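You operate a simulated robot arm through the tools that you are given. There is no shell and no other tool.

You run a simulated robot arm. Do the job below in one go: nothing can be reset, and whatever is moved stays where it is left.

Task
Wind the pressure off, stop the oil pump and open the filter lid for a look.
Fine: relief knob to low before the switch; filter valve shut before the lid opens; the filter stays in.

The check looks at the end state, three seconds after you hand in, the way a careful person would. Anything else that was tipped, shoved, dropped, spilled or broken makes it a failure. A push-on lid holds only when it is set on centred and level and pressed home; a screw cap is set on level and turned clockwise until tight.

Robot
A 7-joint arm with a fingered hand, fixed in place. Base frame: the origin is at the foot of the arm, x ahead of it, y to its left, z up; the work surface is at about z = 0.86. Lengths are in m, angles in degrees, forces in N, time in s.
With the tool pointing down near the work surface it reaches from about 0.34 to 0.76 m from the base axis. Its first joint turns from -166.0 to 166.0 degrees. Payload 4 kg.
The TCP is the grasp point between the finger pads, 0.026 m short of the fingertips. In the tool frame z runs along the fingers and y along their closing line. Largest opening 0.132 m; the body of the gripper starts 0.073 m behind the TCP. The gripper is a hand of 4 fingers: y runs from the thumb to the fingers, the wrist lies at [0, 0, -0.239] in the tool frame.
Orientation is told as [roll, pitch, yaw] about the base's x, y, z axes, in that order, counted from this pose: with the fingers straight down and closing along the base's y, the tool's x points along the base's -x, its y along +y and its z along -z.

Tools
- The arm moves only by the tool arm_command. Its argument "targets" is a list of rows, each a list of 2 entries, a list of its own where there are three numbers: the shift along the tool's x, y, z in m, then the turn, a rotation vector about the tool's x, y, z in degrees. In form: [[[x, y, z], [ax, ay, az]], ...]. A call has 1 to 20 rows; each row shifts and turns the commanded pose from where the row before left it, along the tool's axes as they then stand. Each row takes 0.2 s and may step no farther than 0.05 m and 8.6 degrees from the row before; otherwise, the whole call is refused. A pose out of reach is approached as far as the arm can. The call stops where the force on the tool passes 40 N (or 10 N more than at its start, if that is more) or the arm is blocked; 0.2 s more then pass. In this call time passes only in rows, and 0.2 s behind the last. It gives the time, the measured TCP pose, the force on the tool (base axes), the opening and the grip force at its end, in the units of the frame above (readings bear some noise), with the torque about the TCP (base axes, N m) and any sound that the robot's microphone picked up.
- Cameras (640 x 400 px; columns grow to the right, rows downward): "scene" is fixed at [0.0503, -0.6522, 1.6708]; the picture's right is [0.98, -0.21, 0.00], its down [-0.12, -0.54, -0.83] and it looks along [0.18, 0.81, -0.55] (base axes); focal length 337 px, centre (320, 200). "wrist" rides on the gripper at [0.068, 0.002, -0.097] in the tool frame; the picture's right is [-0.03, 1.00, 0.00], its down [-0.82, -0.02, -0.58] and it looks along [-0.58, -0.01, 0.82] (tool axes); focal length 270 px, centre (320, 200). There is no depth. A picture from a camera that has moved, and an enlarged one, comes with that camera's place and axes in the base frame and with its lens.
- get_image(camera): a new picture of that camera. It takes no simulated time.
- lift_body(by): slides the trunk up (or, below 0, down) by that many m; the arm rides with it, the base frame stays. It gives what a move gives, with no picture.
- set_fingers(finger1, finger2, finger3, thumb_bend): sets how far each is bent, from 0 (flat) to 100 (curled in); at 30 the hand is open as for a grip, at 70 the pads meet at the TCP. One left out holds its place. A second passes; each finger stops where it meets its share of the squeeze, and holds until it gets a number again. It is the only way to open and close the hand. It gives what a move gives, with no picture; readings hold the bend of each and the force on the fingers (four entries, about 0 where the hand has none), thumb and palm.
- close_up(camera, box): a new picture of the part [left, top, right, bottom] of that camera's present view, enlarged. It takes no simulated time.
- job_done(): hands the job in; it is judged then, once.

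Places have to be worked out from the pictures, the camera data and where the tool is seen. Open the gripper and draw the arm clear of the work before you hand the job in, unless the task says otherwise.

The tools are called after "Emit:" as name(argument=value, ...) on one line, values as JSON. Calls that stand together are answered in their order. arm_command: Moves the arm, as the interface text tells. Its arguments: {"type":"object","properties":{"targets":{"type":"array","items":{"type":"array"}}},"required":["targets"]} The other tools are called the same way: lift_body (by) slides the trunk up or down; set_fingers (finger1, finger2, finger3, thumb_bend) moves the fingers one by one; get_image (camera) takes a picture; close_up (camera, box) takes an enlarged picture of a part of a camera's view; job_done () hands the job in.

At the start:

```text
time_s: 0.0
position: [0.4324, 0.1169, 1.3345]
ee_rot: [0.0, 0.0, -0.1]
contact_force: [-0.3, 0.7, -0.2]
torque: [0.01, -0.05, 0.01]
gripper_width: 0.1321
grasp_force: 0.0
shape: jaw
bend: [30.0, 30.0, 30.0, 30.0]
finger forces: [0.1, 0.0, 0.0, 0.0, 0.1, 0.0]
trunk travel left (down, up): [-0.525, 0.065]
```

scene: 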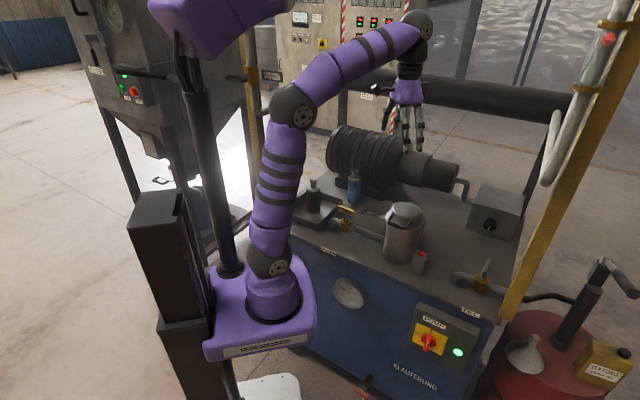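
wrist: 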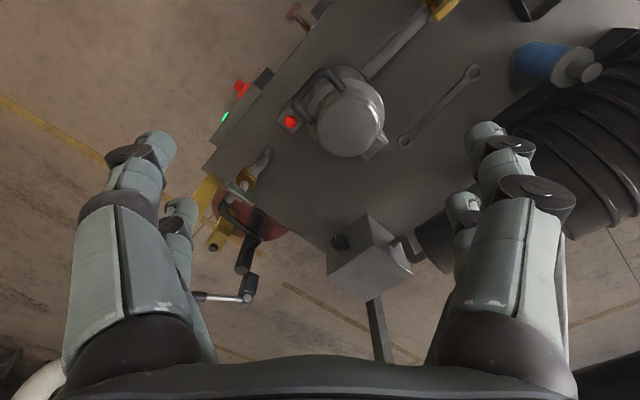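

I start by looking at the scene in more detail before moving anything: the filter, valve, relief knob and pump switch need to be identified.

Emit:
close_up(camera="scene", box=[280, 150, 440, 250])

Emit:
close_up(camera="scene", box=[380, 180, 540, 280])

Emit:
close_up(camera="scene", box=[360, 280, 520, 380])

Emit:
close_up(camera="wrist", box=[180, 0, 500, 200])

```text
4.00 times, centred on (360, 200) of scene
camera zoom: at [0.0503, -0.6522, 1.6708], right [0.98, -0.21, 0.0], down [-0.12, -0.54, -0.83], along [0.18, 0.81, -0.55], focal length 1350 px, centre (160, 200)
```

zoom: 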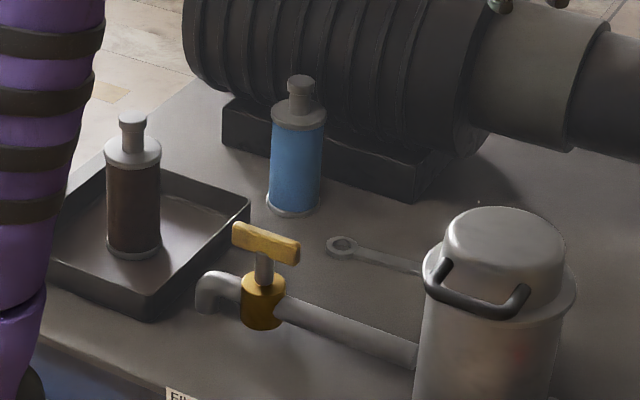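

```text
4.00 times, centred on (460, 230) of scene
camera zoom: at [0.0503, -0.6522, 1.6708], right [0.98, -0.21, 0.0], down [-0.12, -0.54, -0.83], along [0.18, 0.81, -0.55], focal length 1350 px, centre (-240, 80)
```

zoom: 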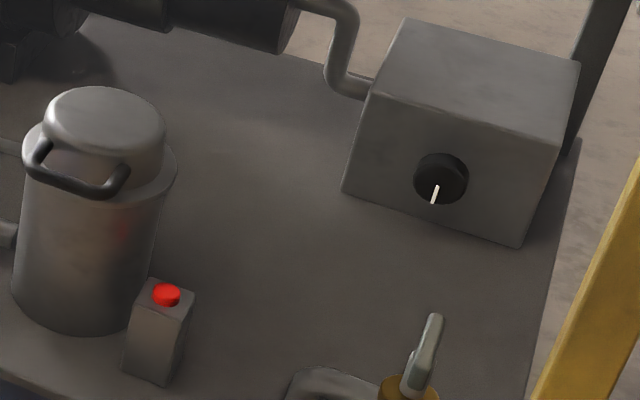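

```text
4.00 times, centred on (440, 330) of scene
camera zoom: at [0.0503, -0.6522, 1.6708], right [0.98, -0.21, 0.0], down [-0.12, -0.54, -0.83], along [0.18, 0.81, -0.55], focal length 1350 px, centre (-160, -320)
```

zoom: 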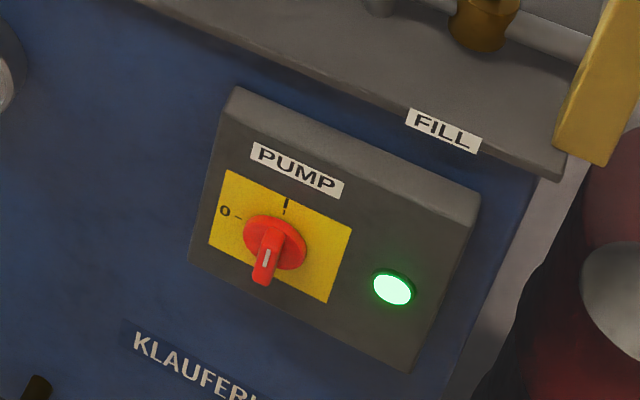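

```text
2.00 times, centred on (340, 100) of wrist
camera zoom: at [0.3636, 0.119, 1.4307], right [0.03, 1.0, 0.0], down [0.82, -0.02, 0.58], along [0.58, -0.01, -0.82], focal length 541 px, centre (280, 400)
```

zoom: 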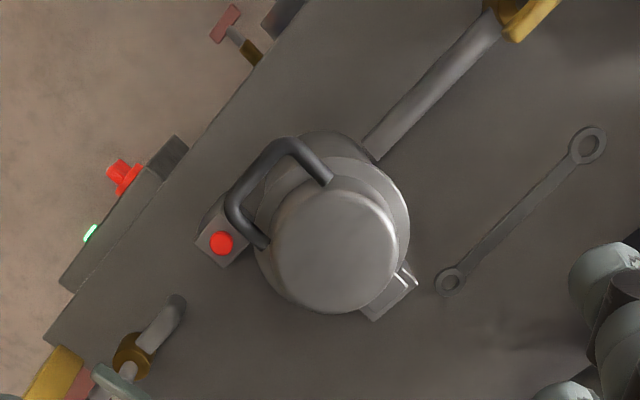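

The scene shows a table rotated about 45° to the base, with a filter can (handle to the front), a yellow T-valve on its line, a knob on a box at the back right, and the pump switch on the front panel. I look at labels and the other details with enlarged views.

Emit:
close_up(camera="scene", box=[310, 230, 374, 270])

Emit:
close_up(camera="scene", box=[460, 195, 524, 235])

Emit:
close_up(camera="scene", box=[376, 195, 440, 235])

Emit:
close_up(camera="scene", box=[388, 235, 452, 275])

Emit:
close_up(camera="scene", box=[320, 360, 384, 400])

Emit:
close_up(camera="scene", box=[440, 255, 504, 295])

Emit:
close_up(camera="wrist", box=[300, 170, 460, 300])

Emit:
close_up(camera="wrist", box=[270, 60, 430, 160])

```text
10.00 times, centred on (342, 250) of scene
camera zoom: at [0.0503, -0.6522, 1.6708], right [0.98, -0.21, 0.0], down [-0.12, -0.54, -0.83], along [0.18, 0.81, -0.55], focal length 3374 px, centre (100, -300)
```

zoom: 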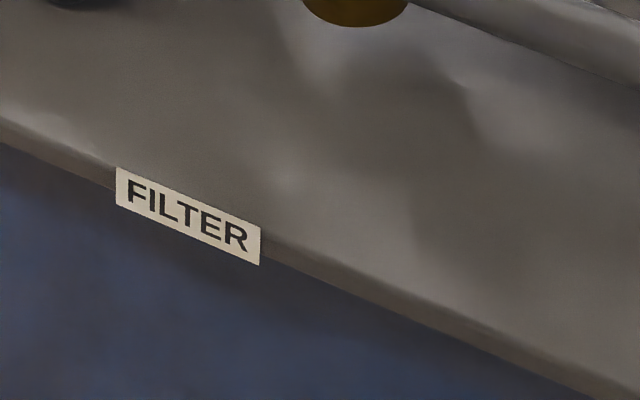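

```text
10.00 times, centred on (492, 215) of scene
camera zoom: at [0.0503, -0.6522, 1.6708], right [0.98, -0.21, 0.0], down [-0.12, -0.54, -0.83], along [0.18, 0.81, -0.55], focal length 3374 px, centre (-1400, 50)
```

zoom: 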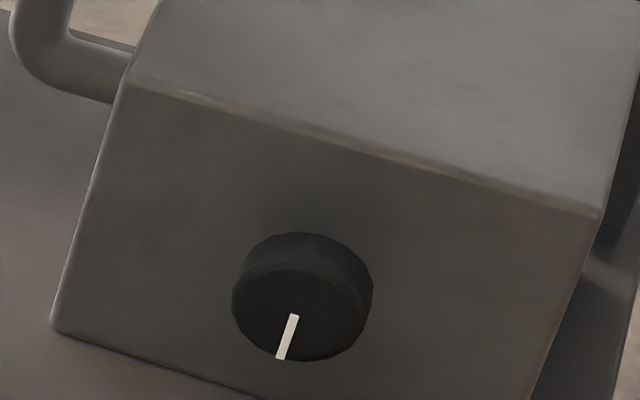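

```text
10.00 times, centred on (408, 215) of scene
camera zoom: at [0.0503, -0.6522, 1.6708], right [0.98, -0.21, 0.0], down [-0.12, -0.54, -0.83], along [0.18, 0.81, -0.55], focal length 3374 px, centre (-560, 50)
```

zoom: 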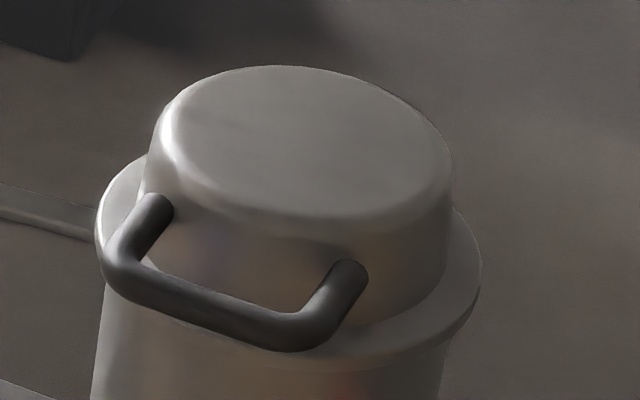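

```text
10.00 times, centred on (420, 255) of scene
camera zoom: at [0.0503, -0.6522, 1.6708], right [0.98, -0.21, 0.0], down [-0.12, -0.54, -0.83], along [0.18, 0.81, -0.55], focal length 3374 px, centre (-680, -350)
```

zoom: 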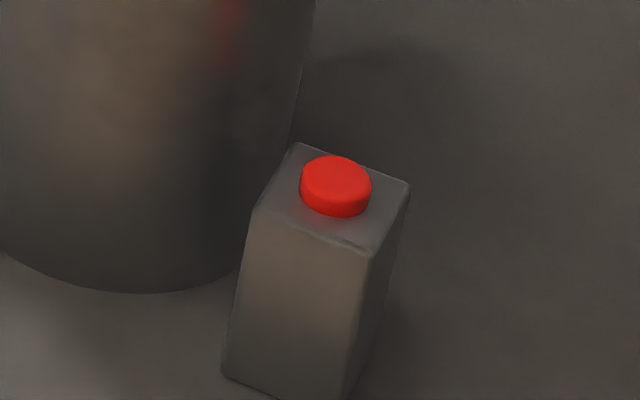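

```text
10.00 times, centred on (352, 380) of scene
camera zoom: at [0.0503, -0.6522, 1.6708], right [0.98, -0.21, 0.0], down [-0.12, -0.54, -0.83], along [0.18, 0.81, -0.55], focal length 3374 px, centre (0, -1600)
```

zoom: 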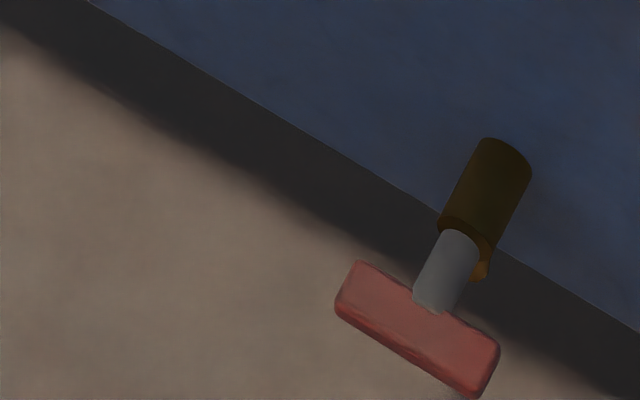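

```text
10.00 times, centred on (472, 275) of scene
camera zoom: at [0.0503, -0.6522, 1.6708], right [0.98, -0.21, 0.0], down [-0.12, -0.54, -0.83], along [0.18, 0.81, -0.55], focal length 3374 px, centre (-1200, -550)
```

zoom: 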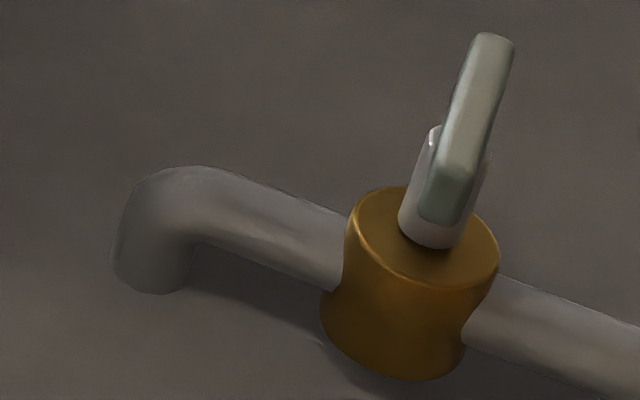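

```text
3.08 times, centred on (380, 235) of wrist
camera zoom: at [0.3636, 0.119, 1.4307], right [0.03, 1.0, 0.0], down [0.82, -0.02, 0.58], along [0.58, -0.01, -0.82], focal length 832 px, centre (135, 92)
```

zoom: 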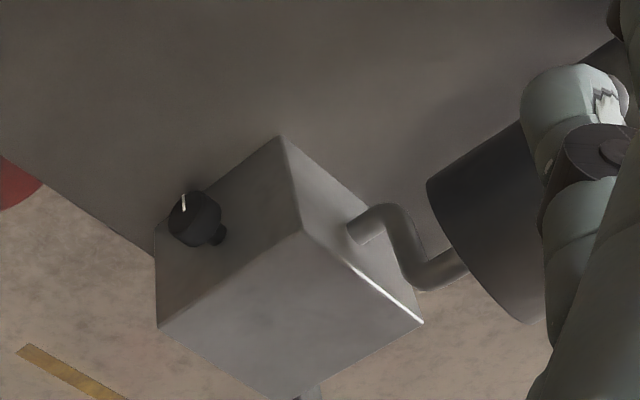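

```text
4.00 times, centred on (350, 110) of wrist
camera zoom: at [0.3636, 0.119, 1.4307], right [0.03, 1.0, 0.0], down [0.82, -0.02, 0.58], along [0.58, -0.01, -0.82], focal length 1081 px, centre (200, 560)
```

zoom: 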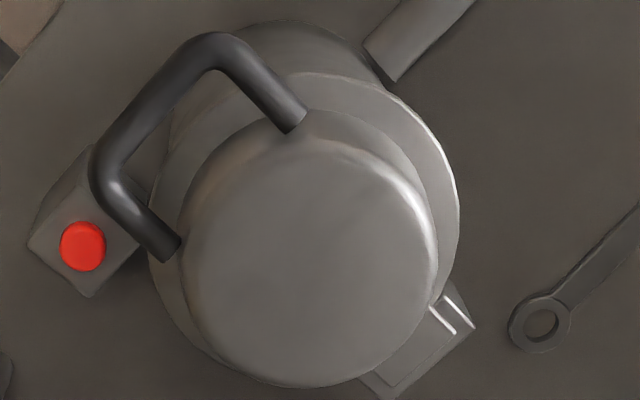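

The filter line's yellow T-handle lies along its pipe (open), the FILL valve handle is crosswise (shut). I raise no contact yet: I move the hand to the right front at height and yaw it 45° to look square at the relief box.

Emit:
arm_command(targets=[[[-0.0231, -0.0309, 0.0264], [0, 0, 0]], [[-0.0231, -0.0309, 0.0264], [0, 0, 0]], [[-0.0231, -0.0309, 0.0264], [0, 0, 0]], [[-0.0231, -0.0309, 0.0264], [0, 0, 0]], [[-0.0231, -0.0309, 0.0264], [0, 0, 0]], [[-0.0231, -0.0309, 0.0264], [0, 0, 0]], [[-0.0231, -0.0309, 0.0264], [0, 0, 0]], [[0, 0, 0], [0, 0, -7.5]], [[0, 0, 0], [0, 0, -7.5]], [[0, 0, 0], [0, 0, -7.5]], [[0, 0, 0], [0, 0, -7.5]], [[0, 0, 0], [0, 0, -7.5]], [[0, 0, 0], [0, 0, -7.5]]])

```text
time_s: 2.8
position: [0.5939, -0.1006, 1.1504]
ee_rot: [0.0, 0.1, 45.0]
contact_force: [-0.1, 0.5, -0.2]
torque: [-0.02, 0.0, -0.03]
gripper_width: 0.1318
grasp_force: 0.1
shape: jaw
bend: [30.0, 30.0, 30.0, 30.0]
finger forces: [0.0, 0.0, 0.0, 0.0, 0.0, 0.0]
trunk travel left (down, up): [-0.525, 0.065]
```

The arm reached the viewing pose. I take the wrist picture and the scene picture.

Emit:
get_image(camera="wrist")

Emit:
get_image(camera="scene")

```text
taken
camera wrist: at [0.5444, -0.1465, 1.246], right [-0.69, 0.72, 0.0], down [0.59, 0.56, 0.58], along [0.42, 0.4, -0.82], focal length 270 px, centre (320, 200)
```

wrist: 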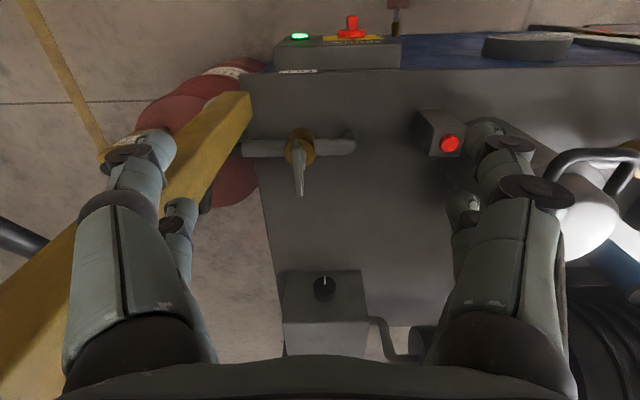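

```text
taken
```

scene: 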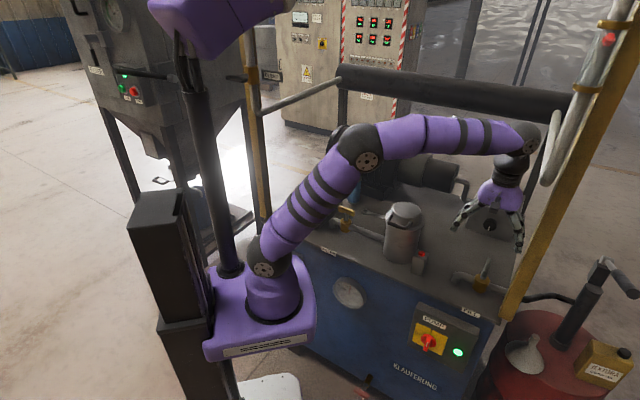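

The wrist view is now square to the table; a yellow post stands close to the right corner, which I must keep clear of. I enlarge the relief knob, the switch, the FILL valve and the can area.

Emit:
close_up(camera="wrist", box=[268, 255, 396, 335])

Emit:
close_up(camera="wrist", box=[270, 0, 430, 100])

Emit:
close_up(camera="wrist", box=[230, 90, 390, 190])

Emit:
close_up(camera="wrist", box=[400, 90, 640, 240])

Emit:
close_up(camera="scene", box=[470, 210, 510, 240])

```text
5.00 times, centred on (332, 295) of wrist
camera zoom: at [0.5444, -0.1465, 1.246], right [-0.69, 0.72, 0.0], down [0.59, 0.56, 0.58], along [0.42, 0.4, -0.82], focal length 1351 px, centre (260, -275)
```

zoom: 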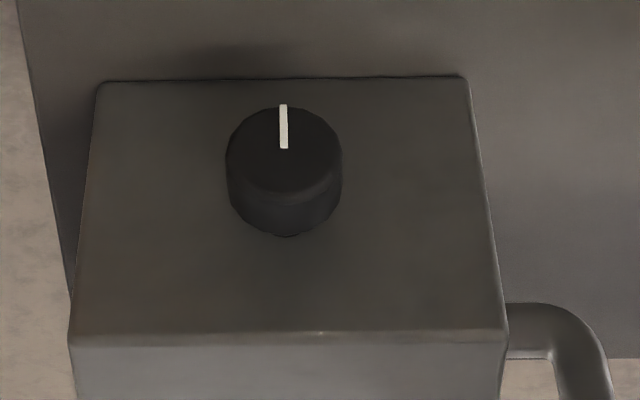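

```text
4.00 times, centred on (350, 50) of wrist
camera zoom: at [0.5444, -0.1465, 1.246], right [-0.69, 0.72, 0.0], down [0.59, 0.56, 0.58], along [0.42, 0.4, -0.82], focal length 1081 px, centre (200, 800)
```

zoom: 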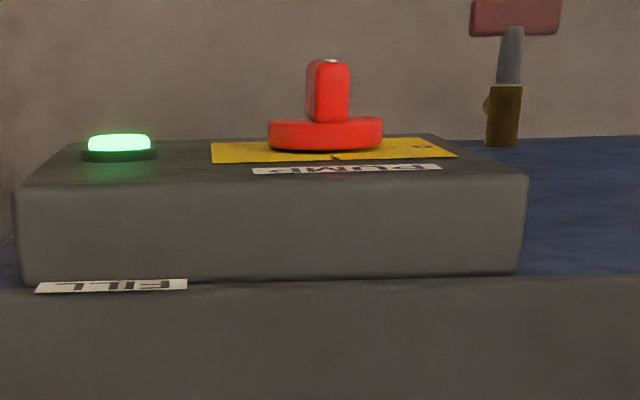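

```text
4.00 times, centred on (310, 140) of wrist
camera zoom: at [0.5444, -0.1465, 1.246], right [-0.69, 0.72, 0.0], down [0.59, 0.56, 0.58], along [0.42, 0.4, -0.82], focal length 1081 px, centre (360, 440)
```

zoom: 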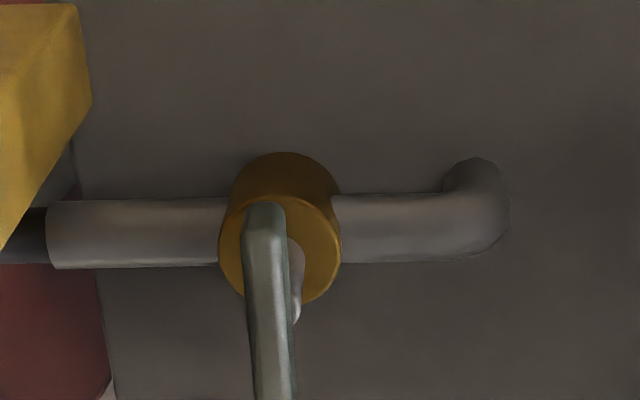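

```text
2.67 times, centred on (520, 165) of wrist
camera zoom: at [0.5444, -0.1465, 1.246], right [-0.69, 0.72, 0.0], down [0.59, 0.56, 0.58], along [0.42, 0.4, -0.82], focal length 721 px, centre (-213, 293)
```

zoom: 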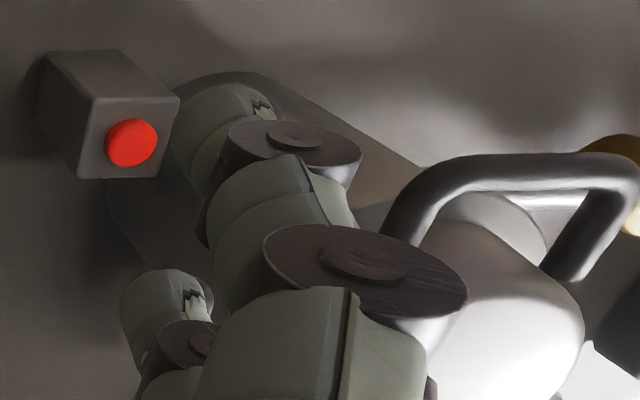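

```text
13.33 times, centred on (490, 225) of scene
camera zoom: at [0.0503, -0.6522, 1.6708], right [0.98, -0.21, 0.0], down [-0.12, -0.54, -0.83], along [0.18, 0.81, -0.55], focal length 4499 px, centre (-1947, -133)
```

zoom: 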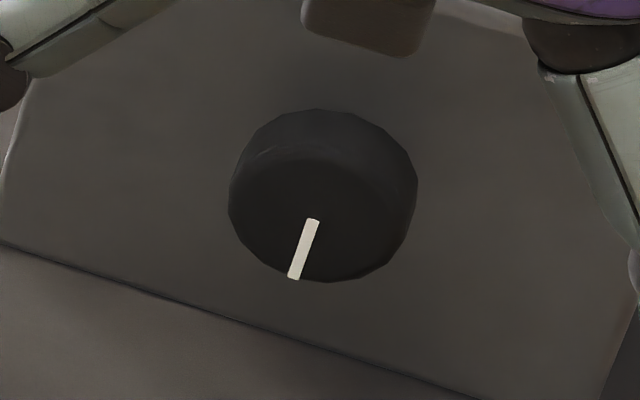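

The box carries a black knob with its pointer straight down and no scale in view. I check the round front-panel item (possibly the pressure gauge) and other areas of the scene for labels.

Emit:
close_up(camera="scene", box=[316, 268, 380, 318])

Emit:
close_up(camera="scene", box=[280, 170, 440, 270])

Emit:
close_up(camera="scene", box=[300, 240, 460, 340])

Emit:
close_up(camera="scene", box=[480, 250, 640, 400])

Emit:
close_up(camera="scene", box=[320, 120, 480, 220])

```text
8.00 times, centred on (348, 293) of scene
camera zoom: at [0.0503, -0.6522, 1.6708], right [0.98, -0.21, 0.0], down [-0.12, -0.54, -0.83], along [0.18, 0.81, -0.55], focal length 2699 px, centre (96, -544)
```

zoom: 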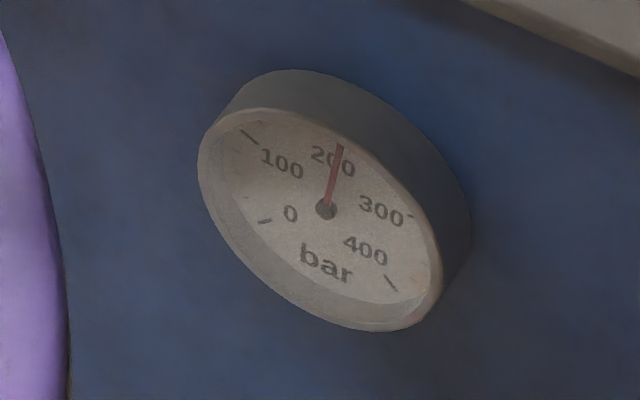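

```text
4.00 times, centred on (360, 220) of scene
camera zoom: at [0.0503, -0.6522, 1.6708], right [0.98, -0.21, 0.0], down [-0.12, -0.54, -0.83], along [0.18, 0.81, -0.55], focal length 1350 px, centre (160, 120)
```

zoom: 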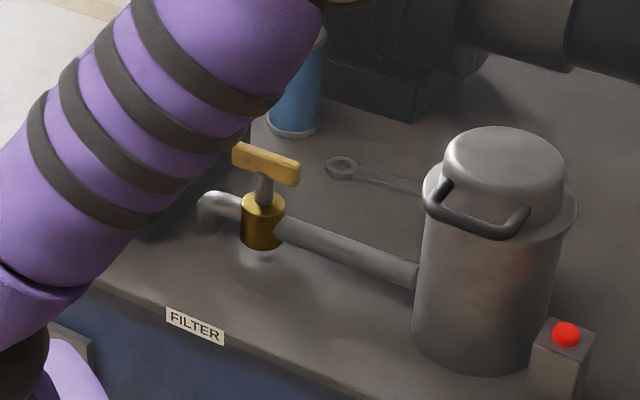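

```text
4.00 times, centred on (380, 290) of scene
camera zoom: at [0.0503, -0.6522, 1.6708], right [0.98, -0.21, 0.0], down [-0.12, -0.54, -0.83], along [0.18, 0.81, -0.55], focal length 1350 px, centre (80, -160)
```

zoom: 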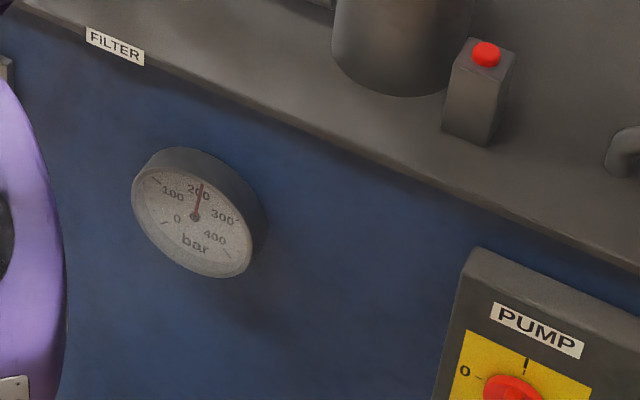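

```text
2.67 times, centred on (560, 325) of scene
camera zoom: at [0.0503, -0.6522, 1.6708], right [0.98, -0.21, 0.0], down [-0.12, -0.54, -0.83], along [0.18, 0.81, -0.55], focal length 900 px, centre (-320, -133)
```

zoom: 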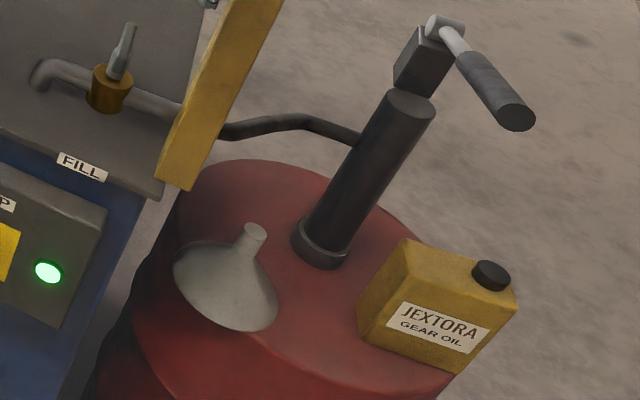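

```text
4.00 times, centred on (400, 170) of scene
camera zoom: at [0.0503, -0.6522, 1.6708], right [0.98, -0.21, 0.0], down [-0.12, -0.54, -0.83], along [0.18, 0.81, -0.55], focal length 1350 px, centre (0, 320)
```

zoom: 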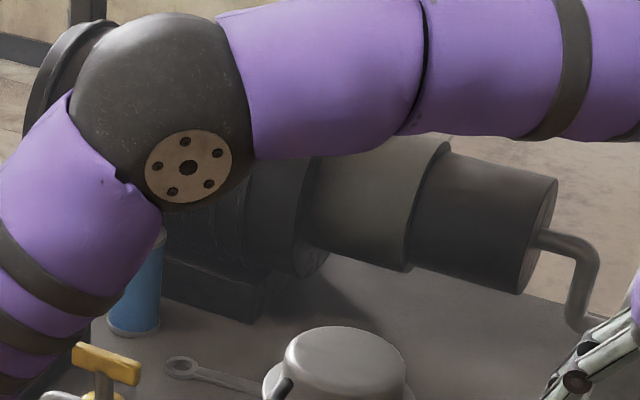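

The gauge on the front reads about 200 bar, so it will show the progress while I turn the relief knob. I tilt the hand to 30° below horizontal facing the table (the wrist camera then looks straight at the knob face), shifting slightly left to keep clear of the post.

Emit:
arm_command(targets=[[[0, 0.005, 0], [0, -7.5, 0]], [[0, 0.005, 0], [0, -7.5, 0]], [[0, 0.005, 0], [0, -7.5, 0]], [[0, 0.005, 0], [0, -7.5, 0]], [[0, 0.005, 0], [0, -7.5, 0]], [[0, 0.005, 0], [0, -7.5, 0]], [[0, 0.005, 0], [0, -7.5, 0]], [[0, 0.005, 0], [0, -7.5, 0]]])

Emit:
get_image(camera="wrist")

Emit:
get_image(camera="scene")

```text
time_s: 4.6
position: [0.566, -0.0711, 1.1504]
ee_rot: [0.0, -60.1, 45.1]
contact_force: [0.1, 1.1, -0.1]
torque: [-0.03, 0.03, 0.01]
gripper_width: 0.1317
grasp_force: 0.0
shape: jaw
bend: [30.0, 30.0, 30.0, 30.0]
finger forces: [0.0, 0.0, 0.0, 0.1, 0.0, 0.0]
trunk travel left (down, up): [-0.525, 0.065]
```

```text
taken
camera wrist: at [0.4806, -0.1529, 1.1391], right [-0.7, 0.72, 0.02], down [-0.05, -0.08, 1.0], along [0.71, 0.69, 0.09], focal length 270 px, centre (320, 200)
```

wrist: 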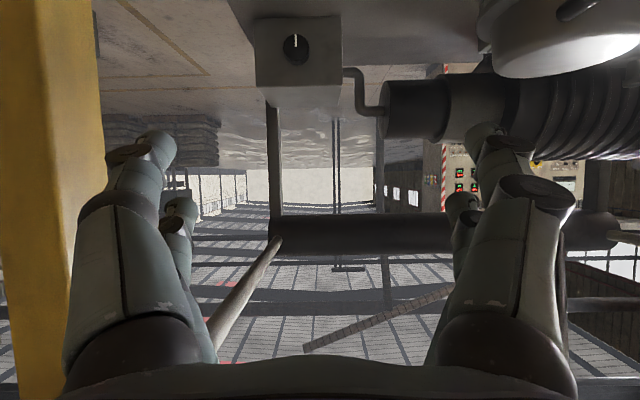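

```text
taken
```

scene: 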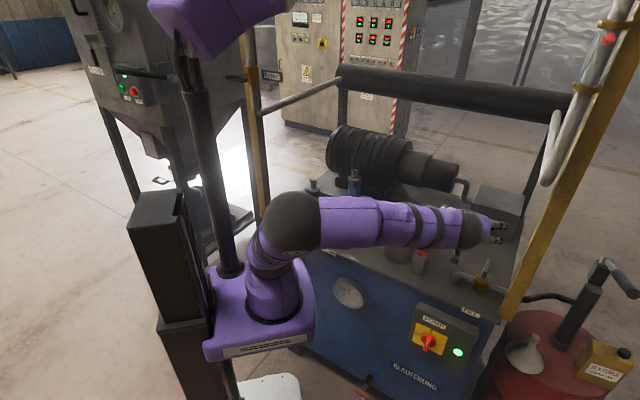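

The knob is seen face-on now (image upside down). I check the hand's finger layout and knob face in enlarged views before going closer.

Emit:
close_up(camera="wrist", box=[250, 0, 350, 80])

Emit:
close_up(camera="wrist", box=[60, 110, 260, 400])

Emit:
close_up(camera="wrist", box=[400, 110, 600, 400])

Emit:
close_up(camera="scene", box=[440, 190, 540, 260])

```text
5.00 times, centred on (300, 40) of wrist
camera zoom: at [0.4806, -0.1529, 1.1391], right [-0.7, 0.72, 0.02], down [-0.05, -0.08, 1.0], along [0.71, 0.69, 0.09], focal length 1351 px, centre (420, 1000)
```

zoom: 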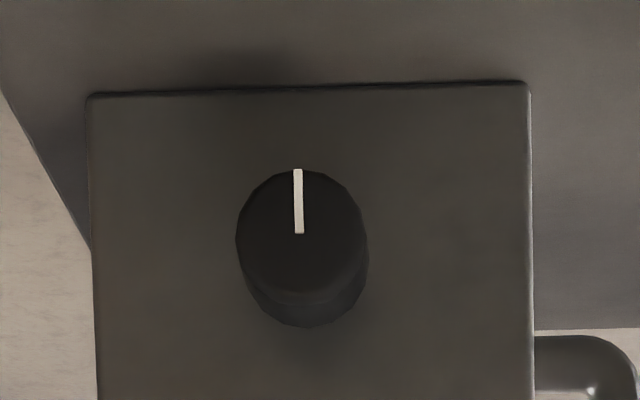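

```text
1.38 times, centred on (160, 255) of wrist
camera zoom: at [0.4806, -0.1529, 1.1391], right [-0.7, 0.72, 0.02], down [-0.05, -0.08, 1.0], along [0.71, 0.69, 0.09], focal length 373 px, centre (541, 124)
```

zoom: 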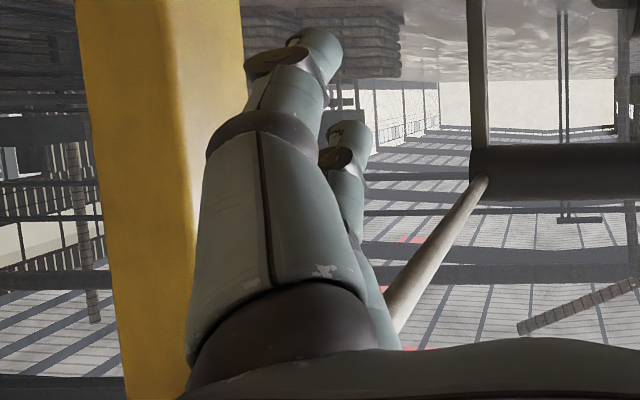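

```text
1.38 times, centred on (500, 255) of wrist
camera zoom: at [0.4806, -0.1529, 1.1391], right [-0.7, 0.72, 0.02], down [-0.05, -0.08, 1.0], along [0.71, 0.69, 0.09], focal length 373 px, centre (72, 124)
```

zoom: 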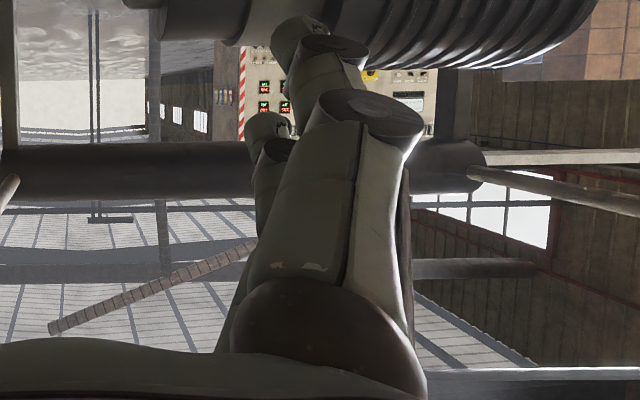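

```text
5.71 times, centred on (490, 225) of scene
camera zoom: at [0.0503, -0.6522, 1.6708], right [0.98, -0.21, 0.0], down [-0.12, -0.54, -0.83], along [0.18, 0.81, -0.55], focal length 1928 px, centre (-651, 57)
```

zoom: 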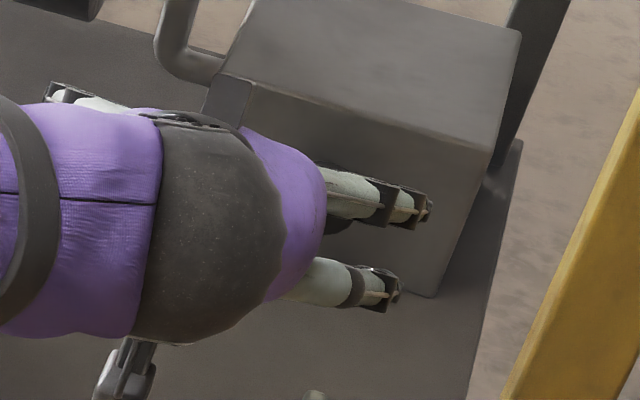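

Two digits sit on each side of the hand. I'll find out which numbered finger is which by bending finger1 and finger2 slightly by different amounts, in free air.

Emit:
set_fingers(finger1=60, finger2=45)

Emit:
get_image(camera="wrist")

```text
time_s: 5.6
position: [0.5658, -0.0703, 1.1511]
ee_rot: [0.0, -60.0, 45.0]
contact_force: [0.6, 0.2, -0.2]
torque: [-0.04, -0.02, -0.01]
gripper_width: 0.0831
grasp_force: 0.0
shape: fingers
bend: [60.0, 45.0, 30.0, 30.0]
finger forces: [0.0, 0.1, 0.0, 0.0, 0.0, 0.0]
trunk travel left (down, up): [-0.525, 0.065]
```

```text
taken
camera wrist: at [0.4808, -0.1529, 1.1388], right [-0.7, 0.72, 0.02], down [-0.05, -0.08, 1.0], along [0.71, 0.69, 0.09], focal length 270 px, centre (320, 200)
```

wrist: 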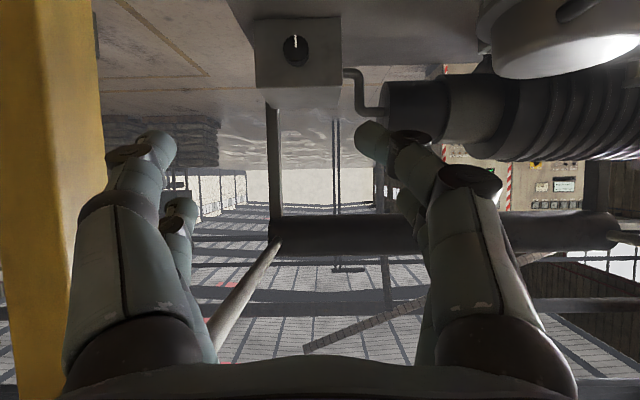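

finger1 is the right digit near the camera (+x side), and finger2 seems to be the right one farther. I test finger3 on its own.

Emit:
set_fingers(finger1=30, finger2=30, finger3=60)

Emit:
get_image(camera="wrist")

```text
time_s: 6.6
position: [0.5666, -0.0704, 1.1506]
ee_rot: [-0.1, -60.0, 45.0]
contact_force: [-0.5, -0.4, 0.7]
torque: [0.0, 0.0, 0.02]
gripper_width: 0.1326
grasp_force: 0.0
shape: fingers
bend: [30.0, 30.0, 60.0, 30.0]
finger forces: [0.1, 0.1, 0.0, 0.1, 0.0, 0.0]
trunk travel left (down, up): [-0.525, 0.065]
```

```text
taken
camera wrist: at [0.4808, -0.153, 1.1388], right [-0.7, 0.72, 0.02], down [-0.05, -0.08, 1.0], along [0.71, 0.69, 0.09], focal length 270 px, centre (320, 200)
```

wrist: 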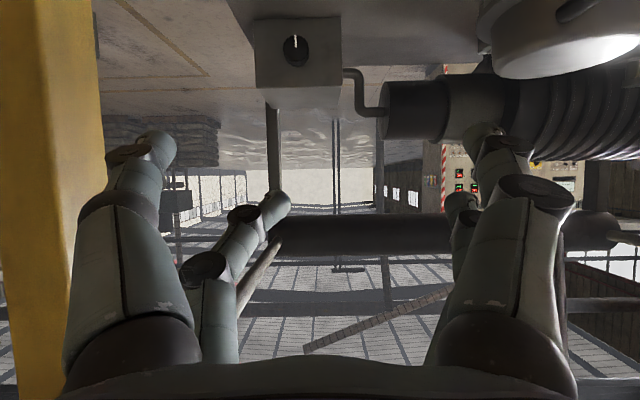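

Mapping is clear: finger1/thumb are the camera-side pair, finger2/finger3 the far pair. I reopen the hand evenly and move forward at z≈1.10 over the FILL lever, then shift right in line with the knob (which I place at about (0.858, 0.161, 0.915)).

Emit:
set_fingers(finger1=30, finger2=30, finger3=30, thumb_bend=30)

Emit:
arm_command(targets=[[[-0.0155, 0, 0.0412], [0, 0, 0]], [[-0.0155, 0, 0.0412], [0, 0, 0]], [[-0.0155, 0, 0.0412], [0, 0, 0]], [[-0.0155, 0, 0.0412], [0, 0, 0]], [[-0.0155, 0, 0.0412], [0, 0, 0]], [[-0.0155, 0, 0.0412], [0, 0, 0]], [[-0.0155, 0, 0.0412], [0, 0, 0]], [[0, -0.022, 0], [0, 0, 0]], [[0, -0.0216, 0], [0, 0, 0]]])

Emit:
get_image(camera="wrist")

Emit:
get_image(camera="scene")

```text
time_s: 7.6
position: [0.5652, -0.0707, 1.15]
ee_rot: [0.0, -60.0, 45.0]
contact_force: [0.5, -0.5, 0.2]
torque: [-0.03, 0.02, 0.02]
gripper_width: 0.1325
grasp_force: 0.0
shape: fingers
bend: [30.0, 30.0, 30.0, 30.0]
finger forces: [0.0, 0.0, 0.0, 0.1, 0.0, 0.1]
trunk travel left (down, up): [-0.525, 0.065]
```

```text
time_s: 9.6
position: [0.8127, 0.1112, 1.0987]
ee_rot: [0.0, -59.9, 45.0]
contact_force: [-0.4, -0.3, -0.9]
torque: [0.01, 0.04, 0.01]
gripper_width: 0.1328
grasp_force: 0.1
shape: fingers
bend: [30.0, 30.0, 30.0, 30.0]
finger forces: [0.0, 0.1, 0.0, 0.0, 0.0, 0.1]
trunk travel left (down, up): [-0.525, 0.065]
```

```text
taken
camera wrist: at [0.7276, 0.0292, 1.0872], right [-0.7, 0.72, 0.02], down [-0.05, -0.08, 1.0], along [0.71, 0.69, 0.09], focal length 270 px, centre (320, 200)
```

wrist: 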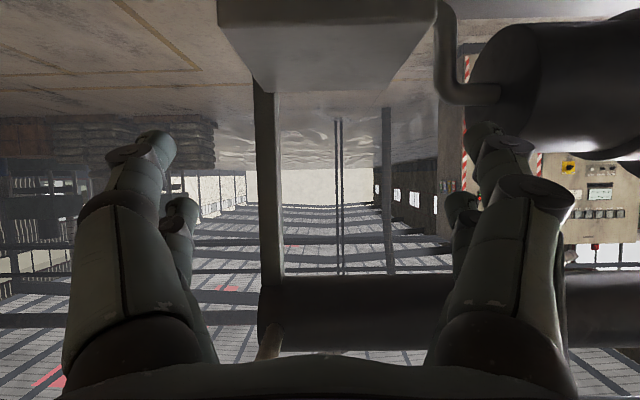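

```text
taken
```

scene: 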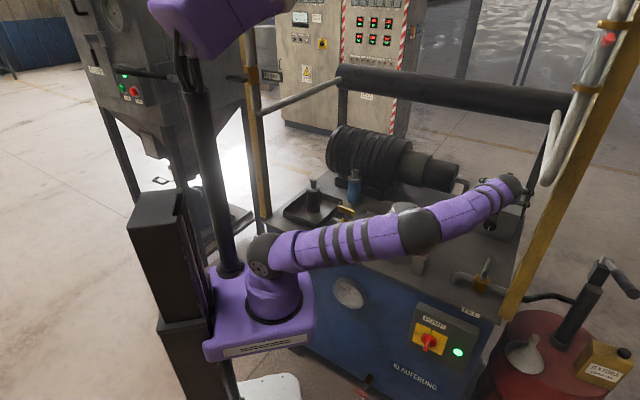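

The arm is fairly stretched and a lever (FILL) stands right under the wrist path, so I choose a steeper tool (45° down) and a higher trunk for clearance. I lift the trunk 0.06, tilt the hand to 45° and partially bend the fingers for a narrow opening.

Emit:
lift_body(by=0.06)

Emit:
arm_command(targets=[[[0, 0, 0], [0, 7.5, 0]], [[0, 0, 0], [0, 7.5, 0]]])

Emit:
set_fingers(finger1=45, finger2=45, finger3=45, thumb_bend=45)

Emit:
get_image(camera="wrist")

Emit:
get_image(camera="scene")

```text
time_s: 10.6
position: [0.8129, 0.1117, 1.1593]
ee_rot: [-0.1, -59.9, 45.0]
contact_force: [0.2, -0.6, 0.3]
torque: [-0.02, 0.0, 0.0]
gripper_width: 0.1325
grasp_force: 0.0
shape: fingers
bend: [30.0, 30.0, 30.0, 30.0]
finger forces: [0.0, 0.1, 0.1, 0.1, 0.0, 0.1]
trunk travel left (down, up): [-0.585, 0.005]
```

```text
time_s: 11.2
position: [0.8126, 0.1106, 1.1591]
ee_rot: [0.0, -44.9, 45.1]
contact_force: [0.5, -0.6, -0.3]
torque: [0.01, 0.02, 0.02]
gripper_width: 0.1327
grasp_force: 0.1
shape: fingers
bend: [30.0, 30.0, 30.0, 30.0]
finger forces: [0.1, 0.0, 0.1, 0.0, 0.1, 0.0]
trunk travel left (down, up): [-0.585, 0.005]
```

```text
time_s: 12.2
position: [0.8129, 0.1113, 1.1591]
ee_rot: [0.0, -44.9, 45.0]
contact_force: [0.0, 0.5, 0.0]
torque: [0.0, 0.01, -0.02]
gripper_width: 0.0837
grasp_force: 0.0
shape: fingers
bend: [45.0, 45.0, 45.0, 45.0]
finger forces: [0.0, 0.0, 0.0, 0.1, 0.1, 0.0]
trunk travel left (down, up): [-0.585, 0.005]
```

```text
taken
camera wrist: at [0.7284, 0.0298, 1.1781], right [-0.69, 0.72, 0.02], down [0.13, 0.1, 0.99], along [0.71, 0.69, -0.17], focal length 270 px, centre (320, 200)
```

wrist: 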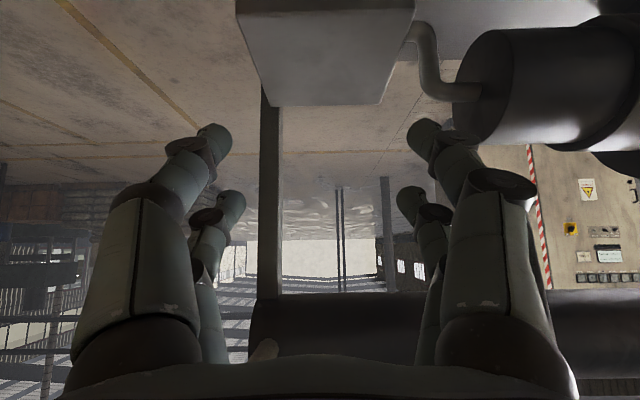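

```text
taken
```

scene: 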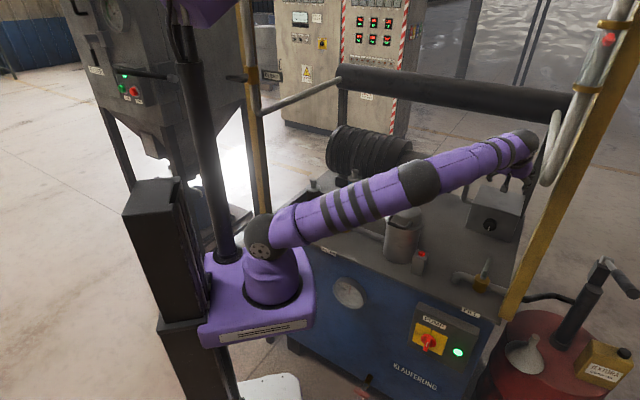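

The way down is clear in both views. I descend straight to z≈0.96 in front of the box, staying short of the knob.

Emit:
arm_command(targets=[[[0.0281, 0, 0.0281], [0, 0, 0]], [[0.0281, 0, 0.0281], [0, 0, 0]], [[0.0281, 0, 0.0281], [0, 0, 0]], [[0.0281, 0, 0.0281], [0, 0, 0]], [[0.0281, 0, 0.0281], [0, 0, 0]]])

Emit:
get_image(camera="wrist")

Emit:
get_image(camera="scene")

```text
time_s: 13.4
position: [0.8119, 0.1114, 0.9586]
ee_rot: [0.1, -45.0, 44.9]
contact_force: [-0.7, 0.6, 0.6]
torque: [-0.01, 0.01, -0.05]
gripper_width: 0.0835
grasp_force: 0.0
shape: fingers
bend: [45.0, 45.0, 45.0, 45.0]
finger forces: [0.0, 0.1, 0.0, 0.0, 0.0, 0.0]
trunk travel left (down, up): [-0.585, 0.005]
```

```text
taken
camera wrist: at [0.7281, 0.0296, 0.9787], right [-0.69, 0.72, 0.02], down [0.13, 0.1, 0.99], along [0.71, 0.69, -0.17], focal length 270 px, centre (320, 200)
```

wrist: 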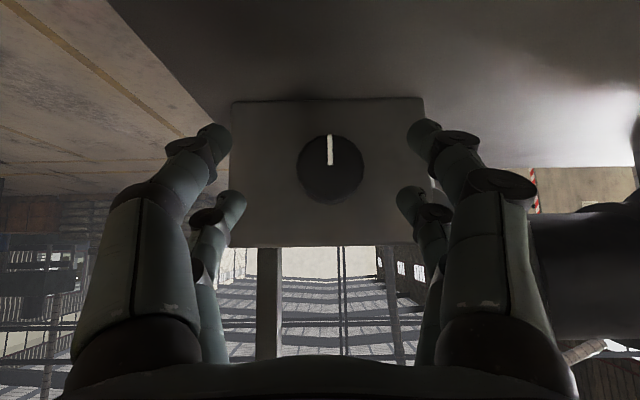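

```text
taken
```

scene: 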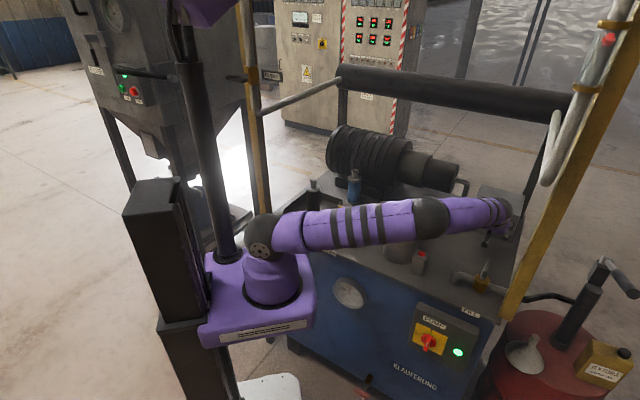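

The knob face is centred at about n=0.717 (along the table normal), e1≈0.4895, z≈0.921. I drop to that height and shift 6 mm left, still short of the knob, and check again.

Emit:
arm_command(targets=[[[0.0133, 0.0029, 0.0133], [0, 0, 0]], [[0.0133, 0.0029, 0.0133], [0, 0, 0]]])

Emit:
get_image(camera="wrist")

```text
time_s: 14.0
position: [0.8083, 0.1157, 0.9234]
ee_rot: [0.0, -45.0, 45.0]
contact_force: [0.0, -0.5, 0.0]
torque: [0.01, 0.01, 0.01]
gripper_width: 0.0833
grasp_force: 0.1
shape: fingers
bend: [45.0, 45.0, 45.0, 45.0]
finger forces: [0.0, 0.0, 0.1, 0.1, 0.0, 0.1]
trunk travel left (down, up): [-0.585, 0.005]
```

```text
taken
camera wrist: at [0.7242, 0.0344, 0.9418], right [-0.69, 0.72, 0.02], down [0.13, 0.1, 0.99], along [0.71, 0.69, -0.17], focal length 270 px, centre (320, 200)
```

wrist: 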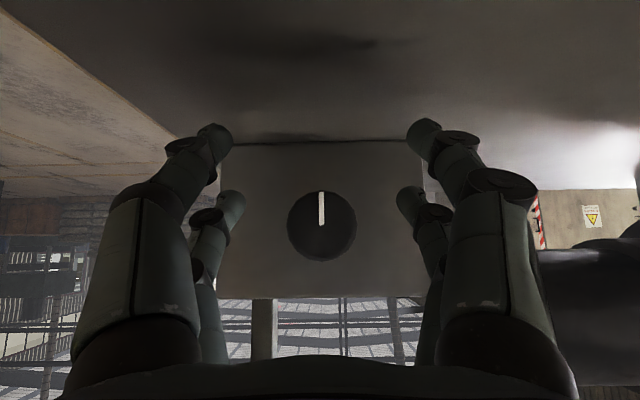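

I zoom on the knob to get its centre precisely relative to the finger tips.

Emit:
close_up(camera="wrist", box=[200, 120, 440, 290])

Emit:
close_up(camera="scene", box=[440, 180, 540, 260])

```text
2.35 times, centred on (320, 205) of wrist
camera zoom: at [0.7242, 0.0344, 0.9418], right [-0.69, 0.72, 0.02], down [0.13, 0.1, 0.99], along [0.71, 0.69, -0.17], focal length 636 px, centre (320, 188)
```

zoom: 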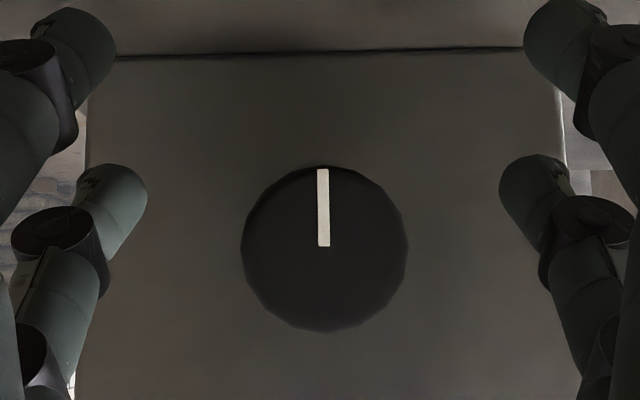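

```text
5.00 times, centred on (490, 220) of scene
camera zoom: at [0.0503, -0.6522, 1.6708], right [0.98, -0.21, 0.0], down [-0.12, -0.54, -0.83], along [0.18, 0.81, -0.55], focal length 1687 px, centre (-530, 100)
```

zoom: 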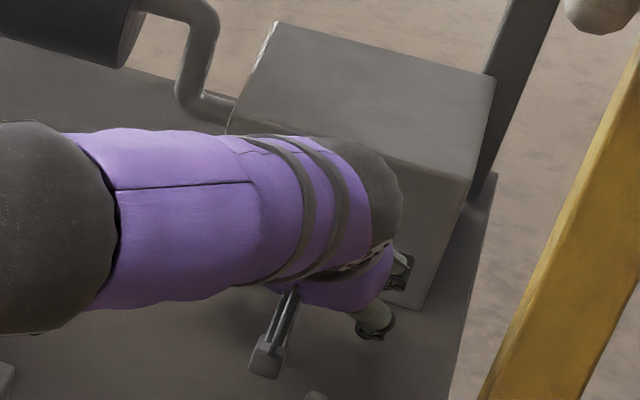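

The knob turns out to stand off further (front ≈ n 0.704, z ≈ 0.929, nearly centred sideways). I advance 44 mm with a 6 mm rise so the far finger pair straddles the knob, leaving a gap to the box face.

Emit:
arm_command(targets=[[[-0.0117, 0.0006, 0.009], [0, 0, 0]], [[-0.0117, 0.0006, 0.009], [0, 0, 0]], [[-0.0117, 0.0006, 0.009], [0, 0, 0]]])

Emit:
get_image(camera="wrist")

```text
time_s: 14.8
position: [0.838, 0.1487, 0.9279]
ee_rot: [0.1, -45.1, 45.0]
contact_force: [0.0, 0.1, -0.1]
torque: [-0.01, 0.01, 0.01]
gripper_width: 0.0834
grasp_force: 0.1
shape: fingers
bend: [45.0, 45.0, 45.0, 45.0]
finger forces: [0.0, 0.1, 0.0, 0.0, 0.1, 0.1]
trunk travel left (down, up): [-0.585, 0.005]
```

```text
taken
camera wrist: at [0.7538, 0.0672, 0.9474], right [-0.69, 0.72, 0.02], down [0.13, 0.1, 0.99], along [0.71, 0.69, -0.17], focal length 270 px, centre (320, 200)
```

wrist: 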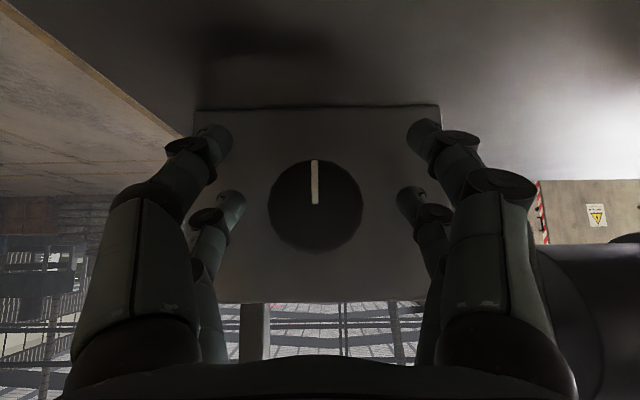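

The far fingertips now bracket the knob (z ≈ 0.927), about 2 mm off to one side. I correct by 1.5 mm and close only the far pair (finger2, finger3) on the knob.

Emit:
arm_command(targets=[[[0, -0.0015, 0], [0, 0, 0]]])

Emit:
set_fingers(finger2=72, finger3=72)

Emit:
get_image(camera="wrist")

Emit:
close_up(camera="scene", box=[316, 268, 380, 318])

```text
time_s: 15.2
position: [0.8386, 0.1477, 0.9278]
ee_rot: [0.1, -45.0, 45.0]
contact_force: [-0.1, 0.5, -0.3]
torque: [0.01, -0.03, -0.03]
gripper_width: 0.0834
grasp_force: 0.1
shape: fingers
bend: [45.0, 45.0, 45.0, 45.0]
finger forces: [0.0, 0.1, 0.0, 0.0, 0.0, 0.1]
trunk travel left (down, up): [-0.585, 0.005]
```

```text
time_s: 16.2
position: [0.84, 0.148, 0.9289]
ee_rot: [0.0, -45.1, 45.0]
contact_force: [4.6, 5.6, -1.4]
torque: [-0.02, 0.03, -0.01]
gripper_width: 0.0832
grasp_force: 7.1
shape: fingers
bend: [45.0, 63.0, 62.0, 45.0]
finger forces: [0.1, 7.6, 7.4, 0.0, 0.0, 0.0]
trunk travel left (down, up): [-0.585, 0.005]
```

```text
taken
camera wrist: at [0.7553, 0.0666, 0.947], right [-0.69, 0.72, 0.02], down [0.13, 0.1, 0.99], along [0.71, 0.69, -0.17], focal length 270 px, centre (320, 200)
```

wrist: 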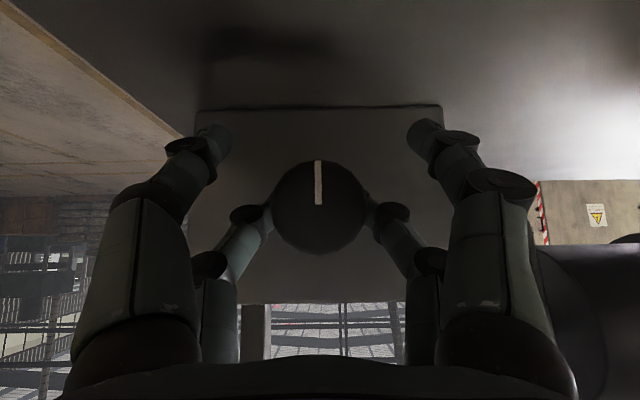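

```text
8.00 times, centred on (348, 293) of scene
camera zoom: at [0.0503, -0.6522, 1.6708], right [0.98, -0.21, 0.0], down [-0.12, -0.54, -0.83], along [0.18, 0.81, -0.55], focal length 2699 px, centre (96, -544)
```

zoom: 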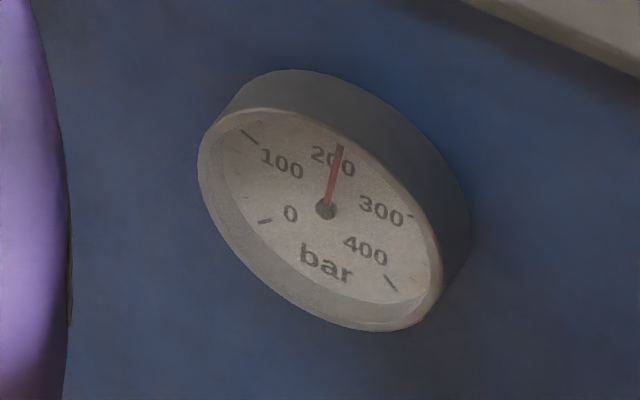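

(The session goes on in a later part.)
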